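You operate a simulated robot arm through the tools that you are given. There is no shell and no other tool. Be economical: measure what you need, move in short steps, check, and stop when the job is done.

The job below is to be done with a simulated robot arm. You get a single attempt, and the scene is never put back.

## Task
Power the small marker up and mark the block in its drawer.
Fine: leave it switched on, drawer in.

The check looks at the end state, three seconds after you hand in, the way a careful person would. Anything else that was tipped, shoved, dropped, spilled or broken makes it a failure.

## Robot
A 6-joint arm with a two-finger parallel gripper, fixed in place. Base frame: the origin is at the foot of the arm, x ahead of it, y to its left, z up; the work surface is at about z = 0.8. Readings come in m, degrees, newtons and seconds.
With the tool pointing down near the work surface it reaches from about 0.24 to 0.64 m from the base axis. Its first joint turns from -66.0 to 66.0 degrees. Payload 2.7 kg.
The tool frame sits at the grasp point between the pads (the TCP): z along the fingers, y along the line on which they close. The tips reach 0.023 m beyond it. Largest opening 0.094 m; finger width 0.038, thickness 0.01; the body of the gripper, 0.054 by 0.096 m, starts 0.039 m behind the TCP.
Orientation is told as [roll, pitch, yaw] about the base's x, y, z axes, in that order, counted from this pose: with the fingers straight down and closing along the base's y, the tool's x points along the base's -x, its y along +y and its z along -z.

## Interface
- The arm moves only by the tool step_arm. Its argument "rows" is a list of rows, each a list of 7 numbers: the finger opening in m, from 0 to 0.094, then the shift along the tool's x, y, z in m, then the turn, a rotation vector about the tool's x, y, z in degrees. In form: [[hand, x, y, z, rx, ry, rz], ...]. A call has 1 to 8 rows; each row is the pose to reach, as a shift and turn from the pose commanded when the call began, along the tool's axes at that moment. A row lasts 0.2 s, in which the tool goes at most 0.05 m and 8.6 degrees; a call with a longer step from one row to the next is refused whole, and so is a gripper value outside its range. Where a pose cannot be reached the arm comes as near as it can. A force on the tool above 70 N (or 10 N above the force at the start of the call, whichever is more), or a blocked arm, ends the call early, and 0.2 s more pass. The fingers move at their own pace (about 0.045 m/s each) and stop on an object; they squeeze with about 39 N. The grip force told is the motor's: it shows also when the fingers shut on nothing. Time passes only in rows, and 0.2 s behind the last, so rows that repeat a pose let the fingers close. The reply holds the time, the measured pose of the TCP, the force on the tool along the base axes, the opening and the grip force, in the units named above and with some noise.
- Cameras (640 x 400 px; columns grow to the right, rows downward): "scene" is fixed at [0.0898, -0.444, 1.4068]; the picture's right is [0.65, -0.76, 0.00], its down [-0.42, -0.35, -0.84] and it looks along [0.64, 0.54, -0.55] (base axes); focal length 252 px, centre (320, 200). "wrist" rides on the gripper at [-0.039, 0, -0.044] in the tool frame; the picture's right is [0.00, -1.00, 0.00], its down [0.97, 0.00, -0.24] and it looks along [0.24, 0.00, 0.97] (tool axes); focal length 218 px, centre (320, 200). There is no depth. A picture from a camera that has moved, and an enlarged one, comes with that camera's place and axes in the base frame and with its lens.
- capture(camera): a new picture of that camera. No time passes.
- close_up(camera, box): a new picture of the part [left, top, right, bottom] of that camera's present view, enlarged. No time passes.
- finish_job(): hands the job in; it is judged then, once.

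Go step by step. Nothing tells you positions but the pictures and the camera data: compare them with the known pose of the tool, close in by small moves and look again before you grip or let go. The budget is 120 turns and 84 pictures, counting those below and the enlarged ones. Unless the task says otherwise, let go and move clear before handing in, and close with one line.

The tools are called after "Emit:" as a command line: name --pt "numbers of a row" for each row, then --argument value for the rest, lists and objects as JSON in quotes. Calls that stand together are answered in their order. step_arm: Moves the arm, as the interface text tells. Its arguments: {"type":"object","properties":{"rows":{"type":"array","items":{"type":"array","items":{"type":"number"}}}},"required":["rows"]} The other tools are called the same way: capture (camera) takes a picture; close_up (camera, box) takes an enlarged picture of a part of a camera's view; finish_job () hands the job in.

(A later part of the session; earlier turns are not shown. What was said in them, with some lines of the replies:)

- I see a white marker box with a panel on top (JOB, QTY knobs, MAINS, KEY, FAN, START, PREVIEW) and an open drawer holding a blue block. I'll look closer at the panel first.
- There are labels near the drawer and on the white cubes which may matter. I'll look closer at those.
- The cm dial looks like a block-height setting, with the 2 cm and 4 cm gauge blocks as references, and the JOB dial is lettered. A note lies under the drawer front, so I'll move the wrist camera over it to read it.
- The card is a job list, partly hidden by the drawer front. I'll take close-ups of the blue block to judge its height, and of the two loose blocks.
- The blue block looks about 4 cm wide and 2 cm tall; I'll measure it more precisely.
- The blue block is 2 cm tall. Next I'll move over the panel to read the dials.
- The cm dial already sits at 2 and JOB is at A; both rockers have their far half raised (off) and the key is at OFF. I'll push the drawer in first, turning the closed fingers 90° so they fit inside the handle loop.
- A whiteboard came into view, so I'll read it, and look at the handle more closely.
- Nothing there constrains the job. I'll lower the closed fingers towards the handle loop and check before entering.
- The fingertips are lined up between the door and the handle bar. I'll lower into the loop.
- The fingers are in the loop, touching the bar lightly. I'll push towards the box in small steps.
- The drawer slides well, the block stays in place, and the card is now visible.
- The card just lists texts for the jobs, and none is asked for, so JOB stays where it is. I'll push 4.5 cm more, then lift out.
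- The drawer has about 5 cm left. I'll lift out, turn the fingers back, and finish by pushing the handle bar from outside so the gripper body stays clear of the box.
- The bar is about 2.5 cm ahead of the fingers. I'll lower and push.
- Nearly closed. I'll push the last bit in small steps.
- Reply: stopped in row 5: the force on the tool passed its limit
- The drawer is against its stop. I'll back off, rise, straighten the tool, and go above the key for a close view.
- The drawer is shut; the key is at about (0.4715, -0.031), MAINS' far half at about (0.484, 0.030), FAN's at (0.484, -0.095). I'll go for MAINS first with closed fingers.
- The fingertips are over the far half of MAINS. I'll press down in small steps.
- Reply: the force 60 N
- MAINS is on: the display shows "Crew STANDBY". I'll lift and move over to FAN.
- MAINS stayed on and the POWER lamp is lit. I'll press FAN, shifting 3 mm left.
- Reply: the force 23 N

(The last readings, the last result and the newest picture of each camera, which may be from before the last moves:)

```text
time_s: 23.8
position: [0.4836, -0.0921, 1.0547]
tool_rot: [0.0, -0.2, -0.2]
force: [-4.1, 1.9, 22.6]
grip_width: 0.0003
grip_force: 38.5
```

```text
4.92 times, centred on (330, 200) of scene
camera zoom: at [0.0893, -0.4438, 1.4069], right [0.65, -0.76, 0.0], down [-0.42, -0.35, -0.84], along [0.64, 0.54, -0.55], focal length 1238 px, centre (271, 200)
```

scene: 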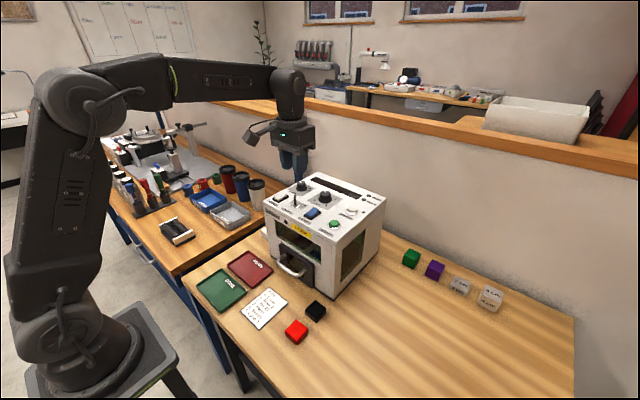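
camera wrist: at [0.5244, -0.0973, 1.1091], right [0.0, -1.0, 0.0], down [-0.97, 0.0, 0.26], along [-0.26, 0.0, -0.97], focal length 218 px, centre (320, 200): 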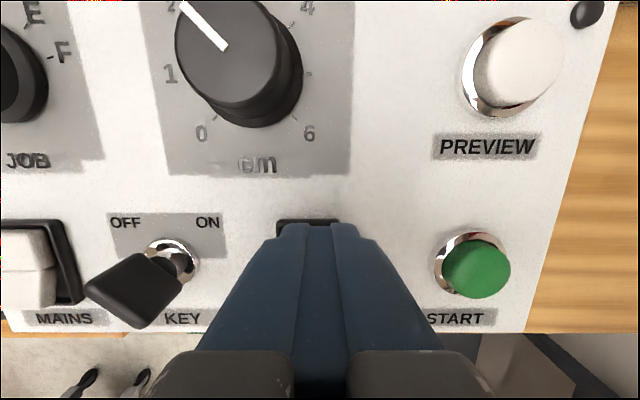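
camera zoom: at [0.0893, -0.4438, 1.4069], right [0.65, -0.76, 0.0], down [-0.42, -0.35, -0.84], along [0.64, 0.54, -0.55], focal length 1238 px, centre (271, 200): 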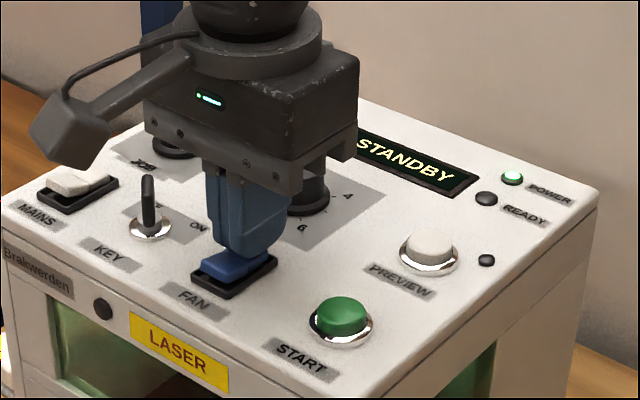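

FAN is on. Next, I'll lift and go over the key, opening to 3 cm and turning -45° to straddle the blade.

Emit:
step_arm --pt "0 0 0 -0.03 0 0 0" --pt "0.03 0 0 -0.065 0 0 -8" --pt "0.03 0.006 0.03 -0.065 0 0 -16" --pt "0.03 0.012 0.061 -0.065 0 0 -24" --pt "0.03 0.012 0.061 -0.065 0 0 -32" --pt "0.03 0.012 0.061 -0.065 0 0 -40" --pt "0.03 0.012 0.061 -0.065 0 0 -45"

Emit:
capture --camera "wrist"

Emit:
close_up --camera "scene" --box '[265, 140, 395, 230]'

```text
time_s: 25.4
position: [0.471, -0.0311, 1.1165]
tool_rot: [0.1, 0.0, 45.1]
force: [0.8, 0.2, 0.0]
grip_width: 0.03
grip_force: 0.1
```

```text
36 pictures are left
camera wrist: at [0.5001, -0.0046, 1.1599], right [0.71, -0.71, 0.0], down [-0.69, -0.69, 0.24], along [-0.17, -0.17, -0.97], focal length 218 px, centre (320, 200)
```

wrist: 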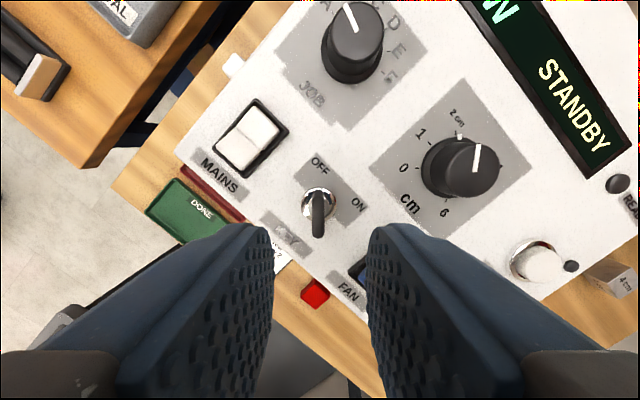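

```text
4.44 times, centred on (330, 185) of scene
camera zoom: at [0.0898, -0.444, 1.4068], right [0.65, -0.76, 0.0], down [-0.42, -0.35, -0.84], along [0.64, 0.54, -0.55], focal length 1118 px, centre (276, 267)
```

zoom: 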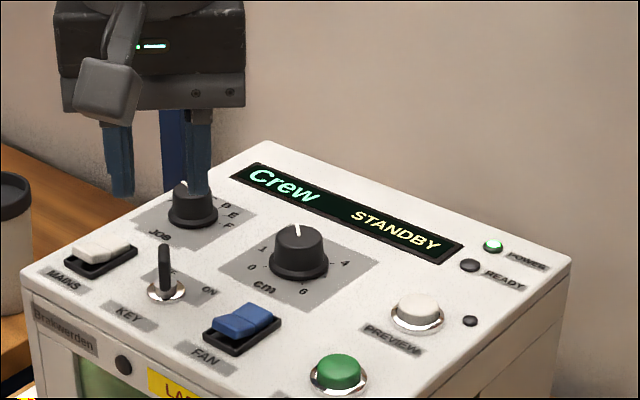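

The blade is vertical in this view, centred between the fingers, and about 4 mm further along the tool's -x. I'll correct that and lower over it.

Emit:
step_arm --pt "0.03 -0.0043 0 0.02 0 0 0" --pt "0.03 -0.0043 0 0.04 0 0 0" --pt "0.03 -0.0043 0 0.055 0 0 0" --pt "0.03 -0.0043 0 0.061 0 0 0"

Emit:
close_up --camera "scene" --box '[265, 150, 365, 230]'

Emit:
capture --camera "wrist"

```text
time_s: 26.4
position: [0.4756, -0.0283, 1.055]
tool_rot: [0.2, 0.0, 44.9]
force: [-0.5, -0.6, 0.6]
grip_width: 0.0299
grip_force: 0.0
```

```text
5.00 times, centred on (315, 190) of scene
camera zoom: at [0.0898, -0.444, 1.4068], right [0.65, -0.76, 0.0], down [-0.42, -0.35, -0.84], along [0.64, 0.54, -0.55], focal length 1257 px, centre (345, 250)
```

zoom: 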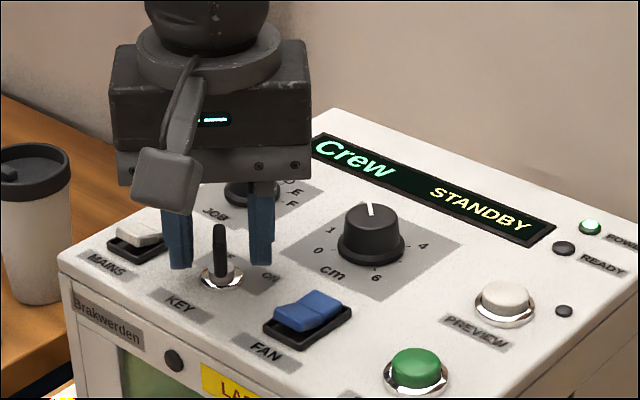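

```text
33 pictures are left
camera wrist: at [0.5029, -0.0013, 1.0988], right [0.71, -0.71, 0.0], down [-0.69, -0.69, 0.24], along [-0.17, -0.17, -0.97], focal length 218 px, centre (320, 200)
```

wrist: 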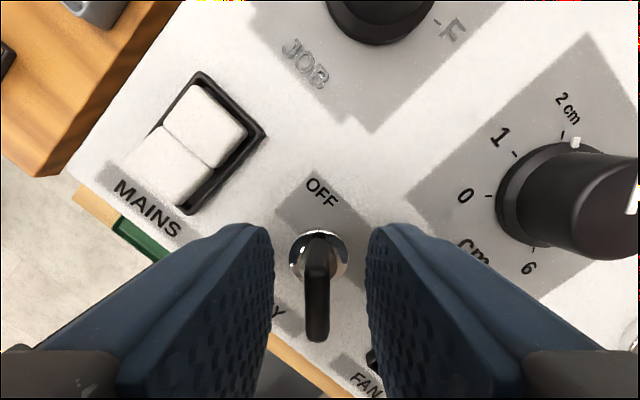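

The blade sits centred between the fingers and the key axis is right under the tool. I'll close gently and then check the pose.

Emit:
step_arm --pt "0.015 0 0 0 0 0 0" --pt "0.0 0 0 0 0 0 0" --pt "0.0 0 0 0 0 0 0"

```text
time_s: 27.2
position: [0.4738, -0.0284, 1.0543]
tool_rot: [0.3, 0.0, 45.0]
force: [-6.8, 4.0, -1.4]
grip_width: 0.0068
grip_force: 45.1
```

Gripped with 6.8 mm between the pads. I'll turn the key clockwise towards ON, with a small sideways correction.

Emit:
step_arm --pt "0 0 0.001 0 0 0 4" --pt "0 0 0.001 0 0 0 12" --pt "0 0 0.001 0 0 0 20" --pt "0 0 0.001 0 0 0 28" --pt "0 0 0.001 0 0 0 36" --pt "0 0 0.001 0 0 0 44"

Emit:
close_up --camera "scene" --box '[265, 150, 395, 230]'

```text
time_s: 28.6
position: [0.4753, -0.0306, 1.0545]
tool_rot: [0.1, 0.0, 0.6]
force: [16.3, -25.8, -15.0]
grip_width: 0.0069
grip_force: 45.1
```

```text
4.92 times, centred on (330, 190) of scene
camera zoom: at [0.0904, -0.4448, 1.4065], right [0.65, -0.76, 0.0], down [-0.42, -0.35, -0.84], along [0.64, 0.54, -0.55], focal length 1238 px, centre (271, 249)
```

zoom: 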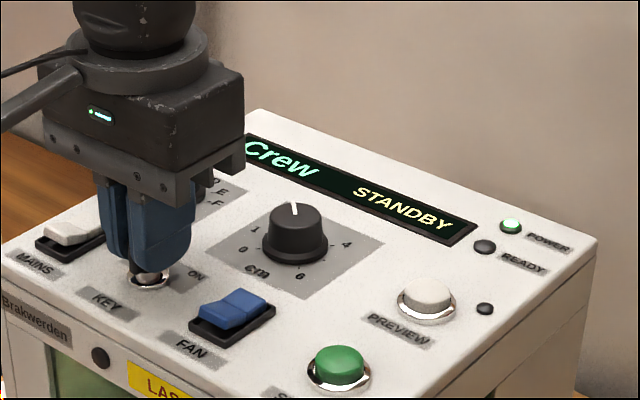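

Half-way round; there's some side load, so I'll ease the position slightly in its direction and turn the rest.

Emit:
step_arm --pt "0 -0.001 -0.002 0 0 0 0" --pt "0 -0.001 -0.002 0 0 0 8" --pt "0 -0.001 -0.002 0 0 0 16" --pt "0 -0.001 -0.002 0 0 0 24" --pt "0 -0.001 -0.002 0 0 0 32" --pt "0 -0.001 -0.002 0 0 0 40" --pt "0 -0.001 -0.002 0 0 0 46"

Emit:
close_up --camera "scene" --box '[265, 150, 395, 230]'

```text
time_s: 30.2
position: [0.4749, -0.0318, 1.0541]
tool_rot: [-0.2, 0.4, -45.4]
force: [-1.5, -28.4, -9.4]
grip_width: 0.007
grip_force: 44.8
```

```text
4.92 times, centred on (330, 190) of scene
camera zoom: at [0.0898, -0.4448, 1.4066], right [0.65, -0.76, 0.0], down [-0.42, -0.35, -0.84], along [0.64, 0.54, -0.55], focal length 1238 px, centre (271, 249)
```

zoom: 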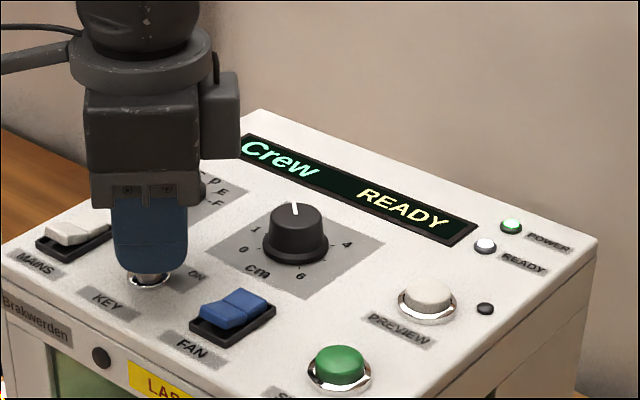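

READY is lit. I'll release the key, rise, and move towards START with closed fingers.

Emit:
step_arm --pt "0.03 0 0 0 0 0 0" --pt "0.03 0 0 0 0 0 0" --pt "0.03 0 0 0 0 0 0" --pt "0.03 0 0 -0.03 0 0 0" --pt "0.03 0 0 -0.065 0 0 -4" --pt "0.0 0 0 -0.08 0 0 -12"

Emit:
step_arm --pt "0 0.03 -0.03 0 0 0 -8" --pt "0 0 0 0 0 0 -16"

```text
time_s: 31.6
position: [0.4747, -0.0302, 1.136]
tool_rot: [0.1, 0.2, -33.1]
force: [-0.2, -0.9, 0.1]
grip_width: 0.0
grip_force: 4.9
```

```text
time_s: 32.2
position: [0.4722, -0.0303, 1.1353]
tool_rot: [0.1, 0.1, -16.9]
force: [-0.9, 0.2, 0.2]
grip_width: 0.0002
grip_force: 39.3
```

I'll finish straightening the tool, then translate over START.

Emit:
step_arm --pt "0 0 0 0 0 0 -8.5" --pt "0 0 0 0 0 0 -16.9"

Emit:
step_arm --pt "0 0 -0.04 0 0 0 0" --pt "0 0 -0.08 0 0 0 0" --pt "0 0 -0.12 0 0 0 0" --pt "0 0 -0.132 0.02 0 0 0" --pt "0 0 -0.132 0.04 0 0 0"

Emit:
capture --camera "wrist"

Emit:
close_up --camera "scene" --box '[265, 150, 395, 240]'

```text
time_s: 32.8
position: [0.4734, -0.0285, 1.1351]
tool_rot: [0.2, 0.2, 0.0]
force: [-0.3, -0.1, -0.3]
grip_width: 0.0
grip_force: 38.5
```

```text
time_s: 34.0
position: [0.4744, -0.1615, 1.0958]
tool_rot: [0.3, 0.2, -0.2]
force: [-0.4, -0.1, 0.5]
grip_width: 0.0001
grip_force: 39.2
```

```text
30 pictures are left
camera wrist: at [0.5138, -0.1625, 1.1397], right [0.0, -1.0, 0.0], down [-0.97, 0.0, 0.24], along [-0.24, 0.0, -0.97], focal length 218 px, centre (320, 200)
```

wrist: 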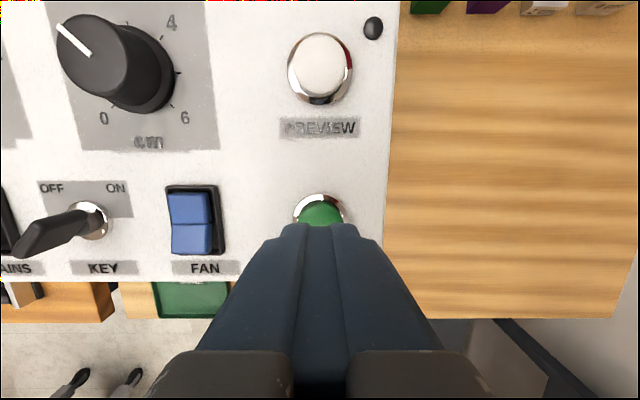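

```text
4.44 times, centred on (330, 195) of scene
camera zoom: at [0.0898, -0.444, 1.4068], right [0.65, -0.76, 0.0], down [-0.42, -0.35, -0.84], along [0.64, 0.54, -0.55], focal length 1118 px, centre (276, 222)
```

zoom: 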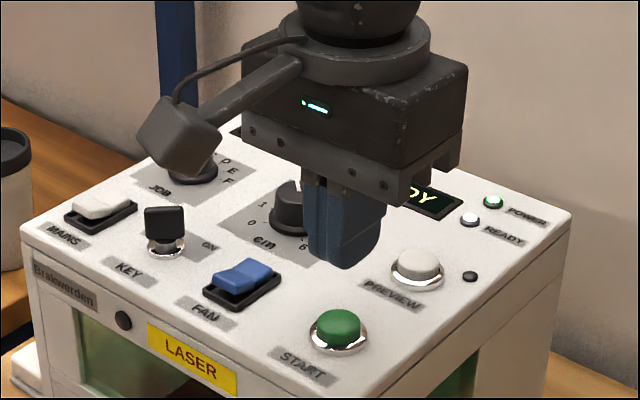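

The fingers are centred over START and READY still shows. I'll press it.

Emit:
step_arm --pt "0 0 0 0.02 0 0 0" --pt "0 0 0 0.03 0 0 0" --pt "0 0 0 0.035 0 0 0" --pt "0 0 0 0.039 0 0 0"

Emit:
close_up --camera "scene" --box '[265, 150, 395, 240]'

```text
time_s: 35.0
position: [0.4748, -0.1607, 1.0557]
tool_rot: [0.2, 0.1, -0.2]
force: [-0.7, 0.5, 0.4]
grip_width: 0.0
grip_force: 39.0
```

```text
4.44 times, centred on (330, 195) of scene
camera zoom: at [0.0898, -0.444, 1.4068], right [0.65, -0.76, 0.0], down [-0.42, -0.35, -0.84], along [0.64, 0.54, -0.55], focal length 1118 px, centre (276, 222)
```

zoom: 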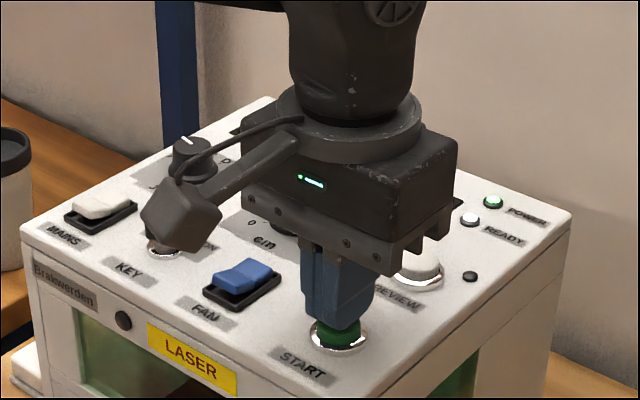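

The tips are just above the button. I'll press further in 2 mm steps.

Emit:
step_arm --pt "0 0 0 0.002 0 0 0" --pt "0 0 0 0.004 0 0 0" --pt "0 0 0 0.006 0 0 0"

Emit:
close_up --camera "scene" --box '[265, 150, 395, 240]'

```text
time_s: 35.8
position: [0.4745, -0.1624, 1.0515]
tool_rot: [0.1, 0.1, -0.2]
force: [1.3, 1.4, 3.5]
grip_width: 0.0001
grip_force: 39.0
```

```text
4.44 times, centred on (330, 195) of scene
camera zoom: at [0.0897, -0.4439, 1.4069], right [0.65, -0.76, 0.0], down [-0.42, -0.35, -0.84], along [0.64, 0.54, -0.55], focal length 1118 px, centre (276, 222)
```

zoom: 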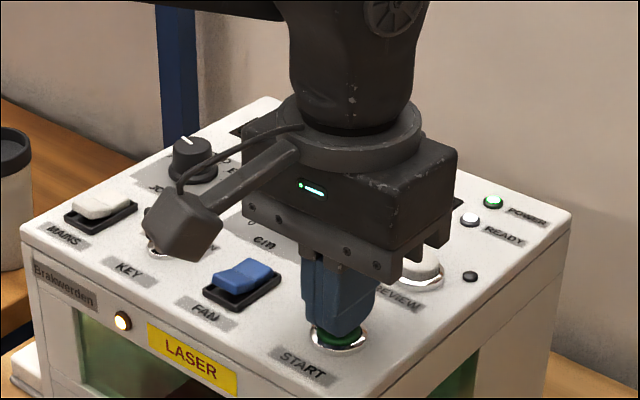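

The laser lamp on the front is lit, so it has started. I'll lift straight up and back away while it runs.

Emit:
step_arm --pt "0 0 0 -0.03 0 0 0" --pt "0 0 0 -0.07 0 0 0" --pt "0 0 0 -0.11 0 0 0" --pt "0 0.04 0 -0.13 0 0 0" --pt "0 0.08 0 -0.15 0 0 0" --pt "0 0.12 0 -0.17 0 0 0" --pt "0 0.14 0 -0.2 0 0 0"

Emit:
capture --camera "scene"

Emit:
close_up --camera "scene" --box '[250, 160, 400, 300]'

```text
time_s: 37.4
position: [0.3339, -0.1628, 1.2503]
tool_rot: [0.2, 0.2, -0.2]
force: [0.1, -0.2, -1.0]
grip_width: 0.0
grip_force: 39.0
```

```text
26 pictures are left
```

scene: 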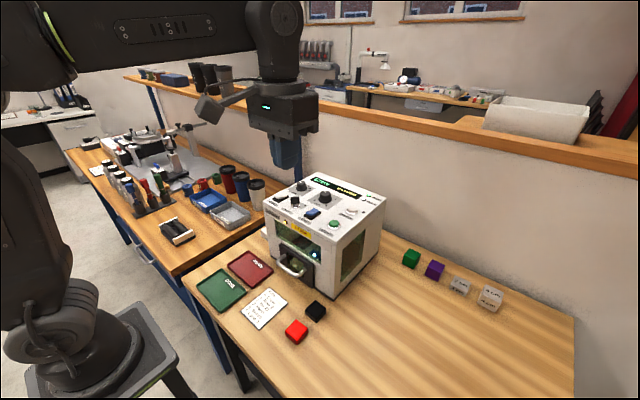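

```text
2.86 times, centred on (325, 230) of scene
camera zoom: at [0.0898, -0.444, 1.4069], right [0.65, -0.76, 0.0], down [-0.42, -0.35, -0.84], along [0.64, 0.54, -0.55], focal length 718 px, centre (306, 114)
```

zoom: 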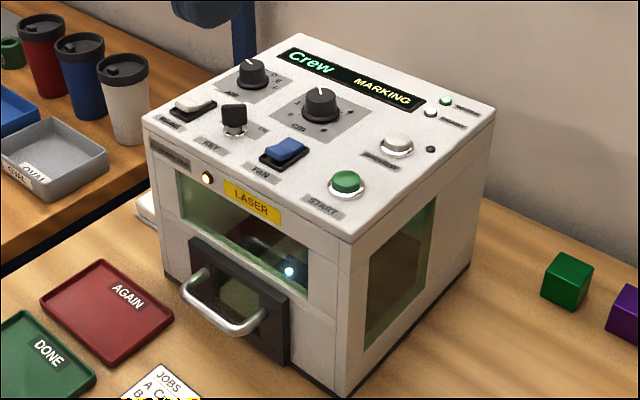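

It is marking. I'll wait in place until it finishes.

Emit:
step_arm --pt "0 0 0 0 0 0 0" --pt "0 0 0 0 0 0 0" --pt "0 0 0 0 0 0 0" --pt "0 0 0 0 0 0 0" --pt "0 0 0 0 0 0 0" --pt "0 0 0 0 0 0 0" --pt "0 0 0 0 0 0 0" --pt "0 0 0 0 0 0 0"

Emit:
step_arm --pt "0 0 0 0 0 0 0" --pt "0 0 0 0 0 0 0" --pt "0 0 0 0 0 0 0" --pt "0 0 0 0 0 0 0" --pt "0 0 0 0 0 0 0" --pt "0 0 0 0 0 0 0" --pt "0 0 0 0 0 0 0" --pt "0 0 0 0 0 0 0"

Emit:
close_up --camera "scene" --box '[250, 160, 400, 300]'

```text
time_s: 39.2
position: [0.3358, -0.1616, 1.25]
tool_rot: [0.2, 0.2, -0.2]
force: [0.2, 0.7, 0.6]
grip_width: 0.0001
grip_force: 39.0
```

```text
time_s: 41.0
position: [0.3347, -0.1615, 1.2507]
tool_rot: [0.2, 0.2, -0.3]
force: [-0.1, -0.2, 0.7]
grip_width: 0.0
grip_force: 39.2
```

```text
2.86 times, centred on (325, 230) of scene
camera zoom: at [0.0898, -0.444, 1.4068], right [0.65, -0.76, 0.0], down [-0.42, -0.35, -0.84], along [0.64, 0.54, -0.55], focal length 718 px, centre (306, 114)
```

zoom: 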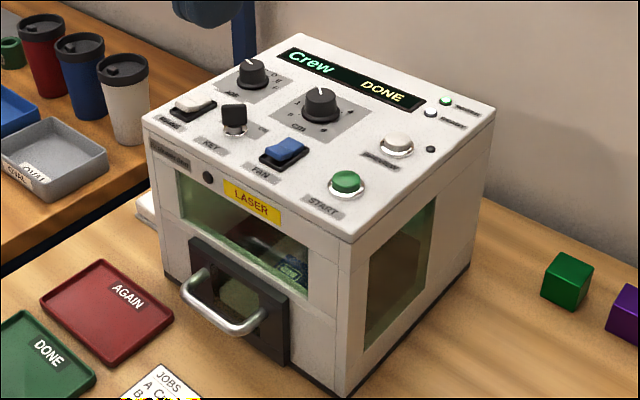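

Emit:
close_up --camera "scene" --box '[298, 240, 328, 262]'

```text
16.00 times, centred on (313, 251) of scene
camera zoom: at [0.0898, -0.444, 1.4068], right [0.65, -0.76, 0.0], down [-0.42, -0.35, -0.84], along [0.64, 0.54, -0.55], focal length 4023 px, centre (432, -616)
```

zoom: 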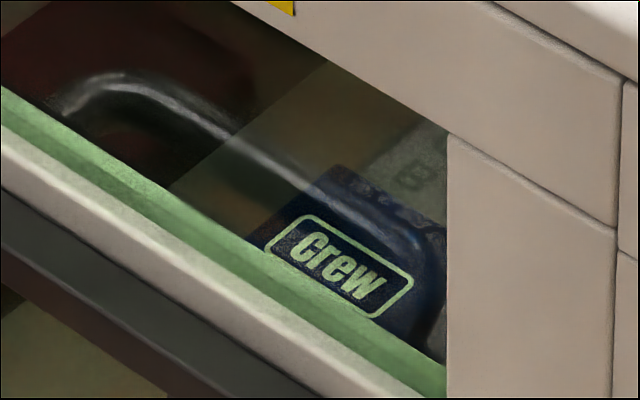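

The block now carries a crisp "Crew" mark, the display shows DONE, the machine is on and the drawer is in. The arm is clear, so I'm handing in.

Emit:
finish_job

```text
The job is handed in.
```

The marker is powered up and has marked the blue block with "Crew" (job A, already set on the dial); I left it switched on with the drawer in.
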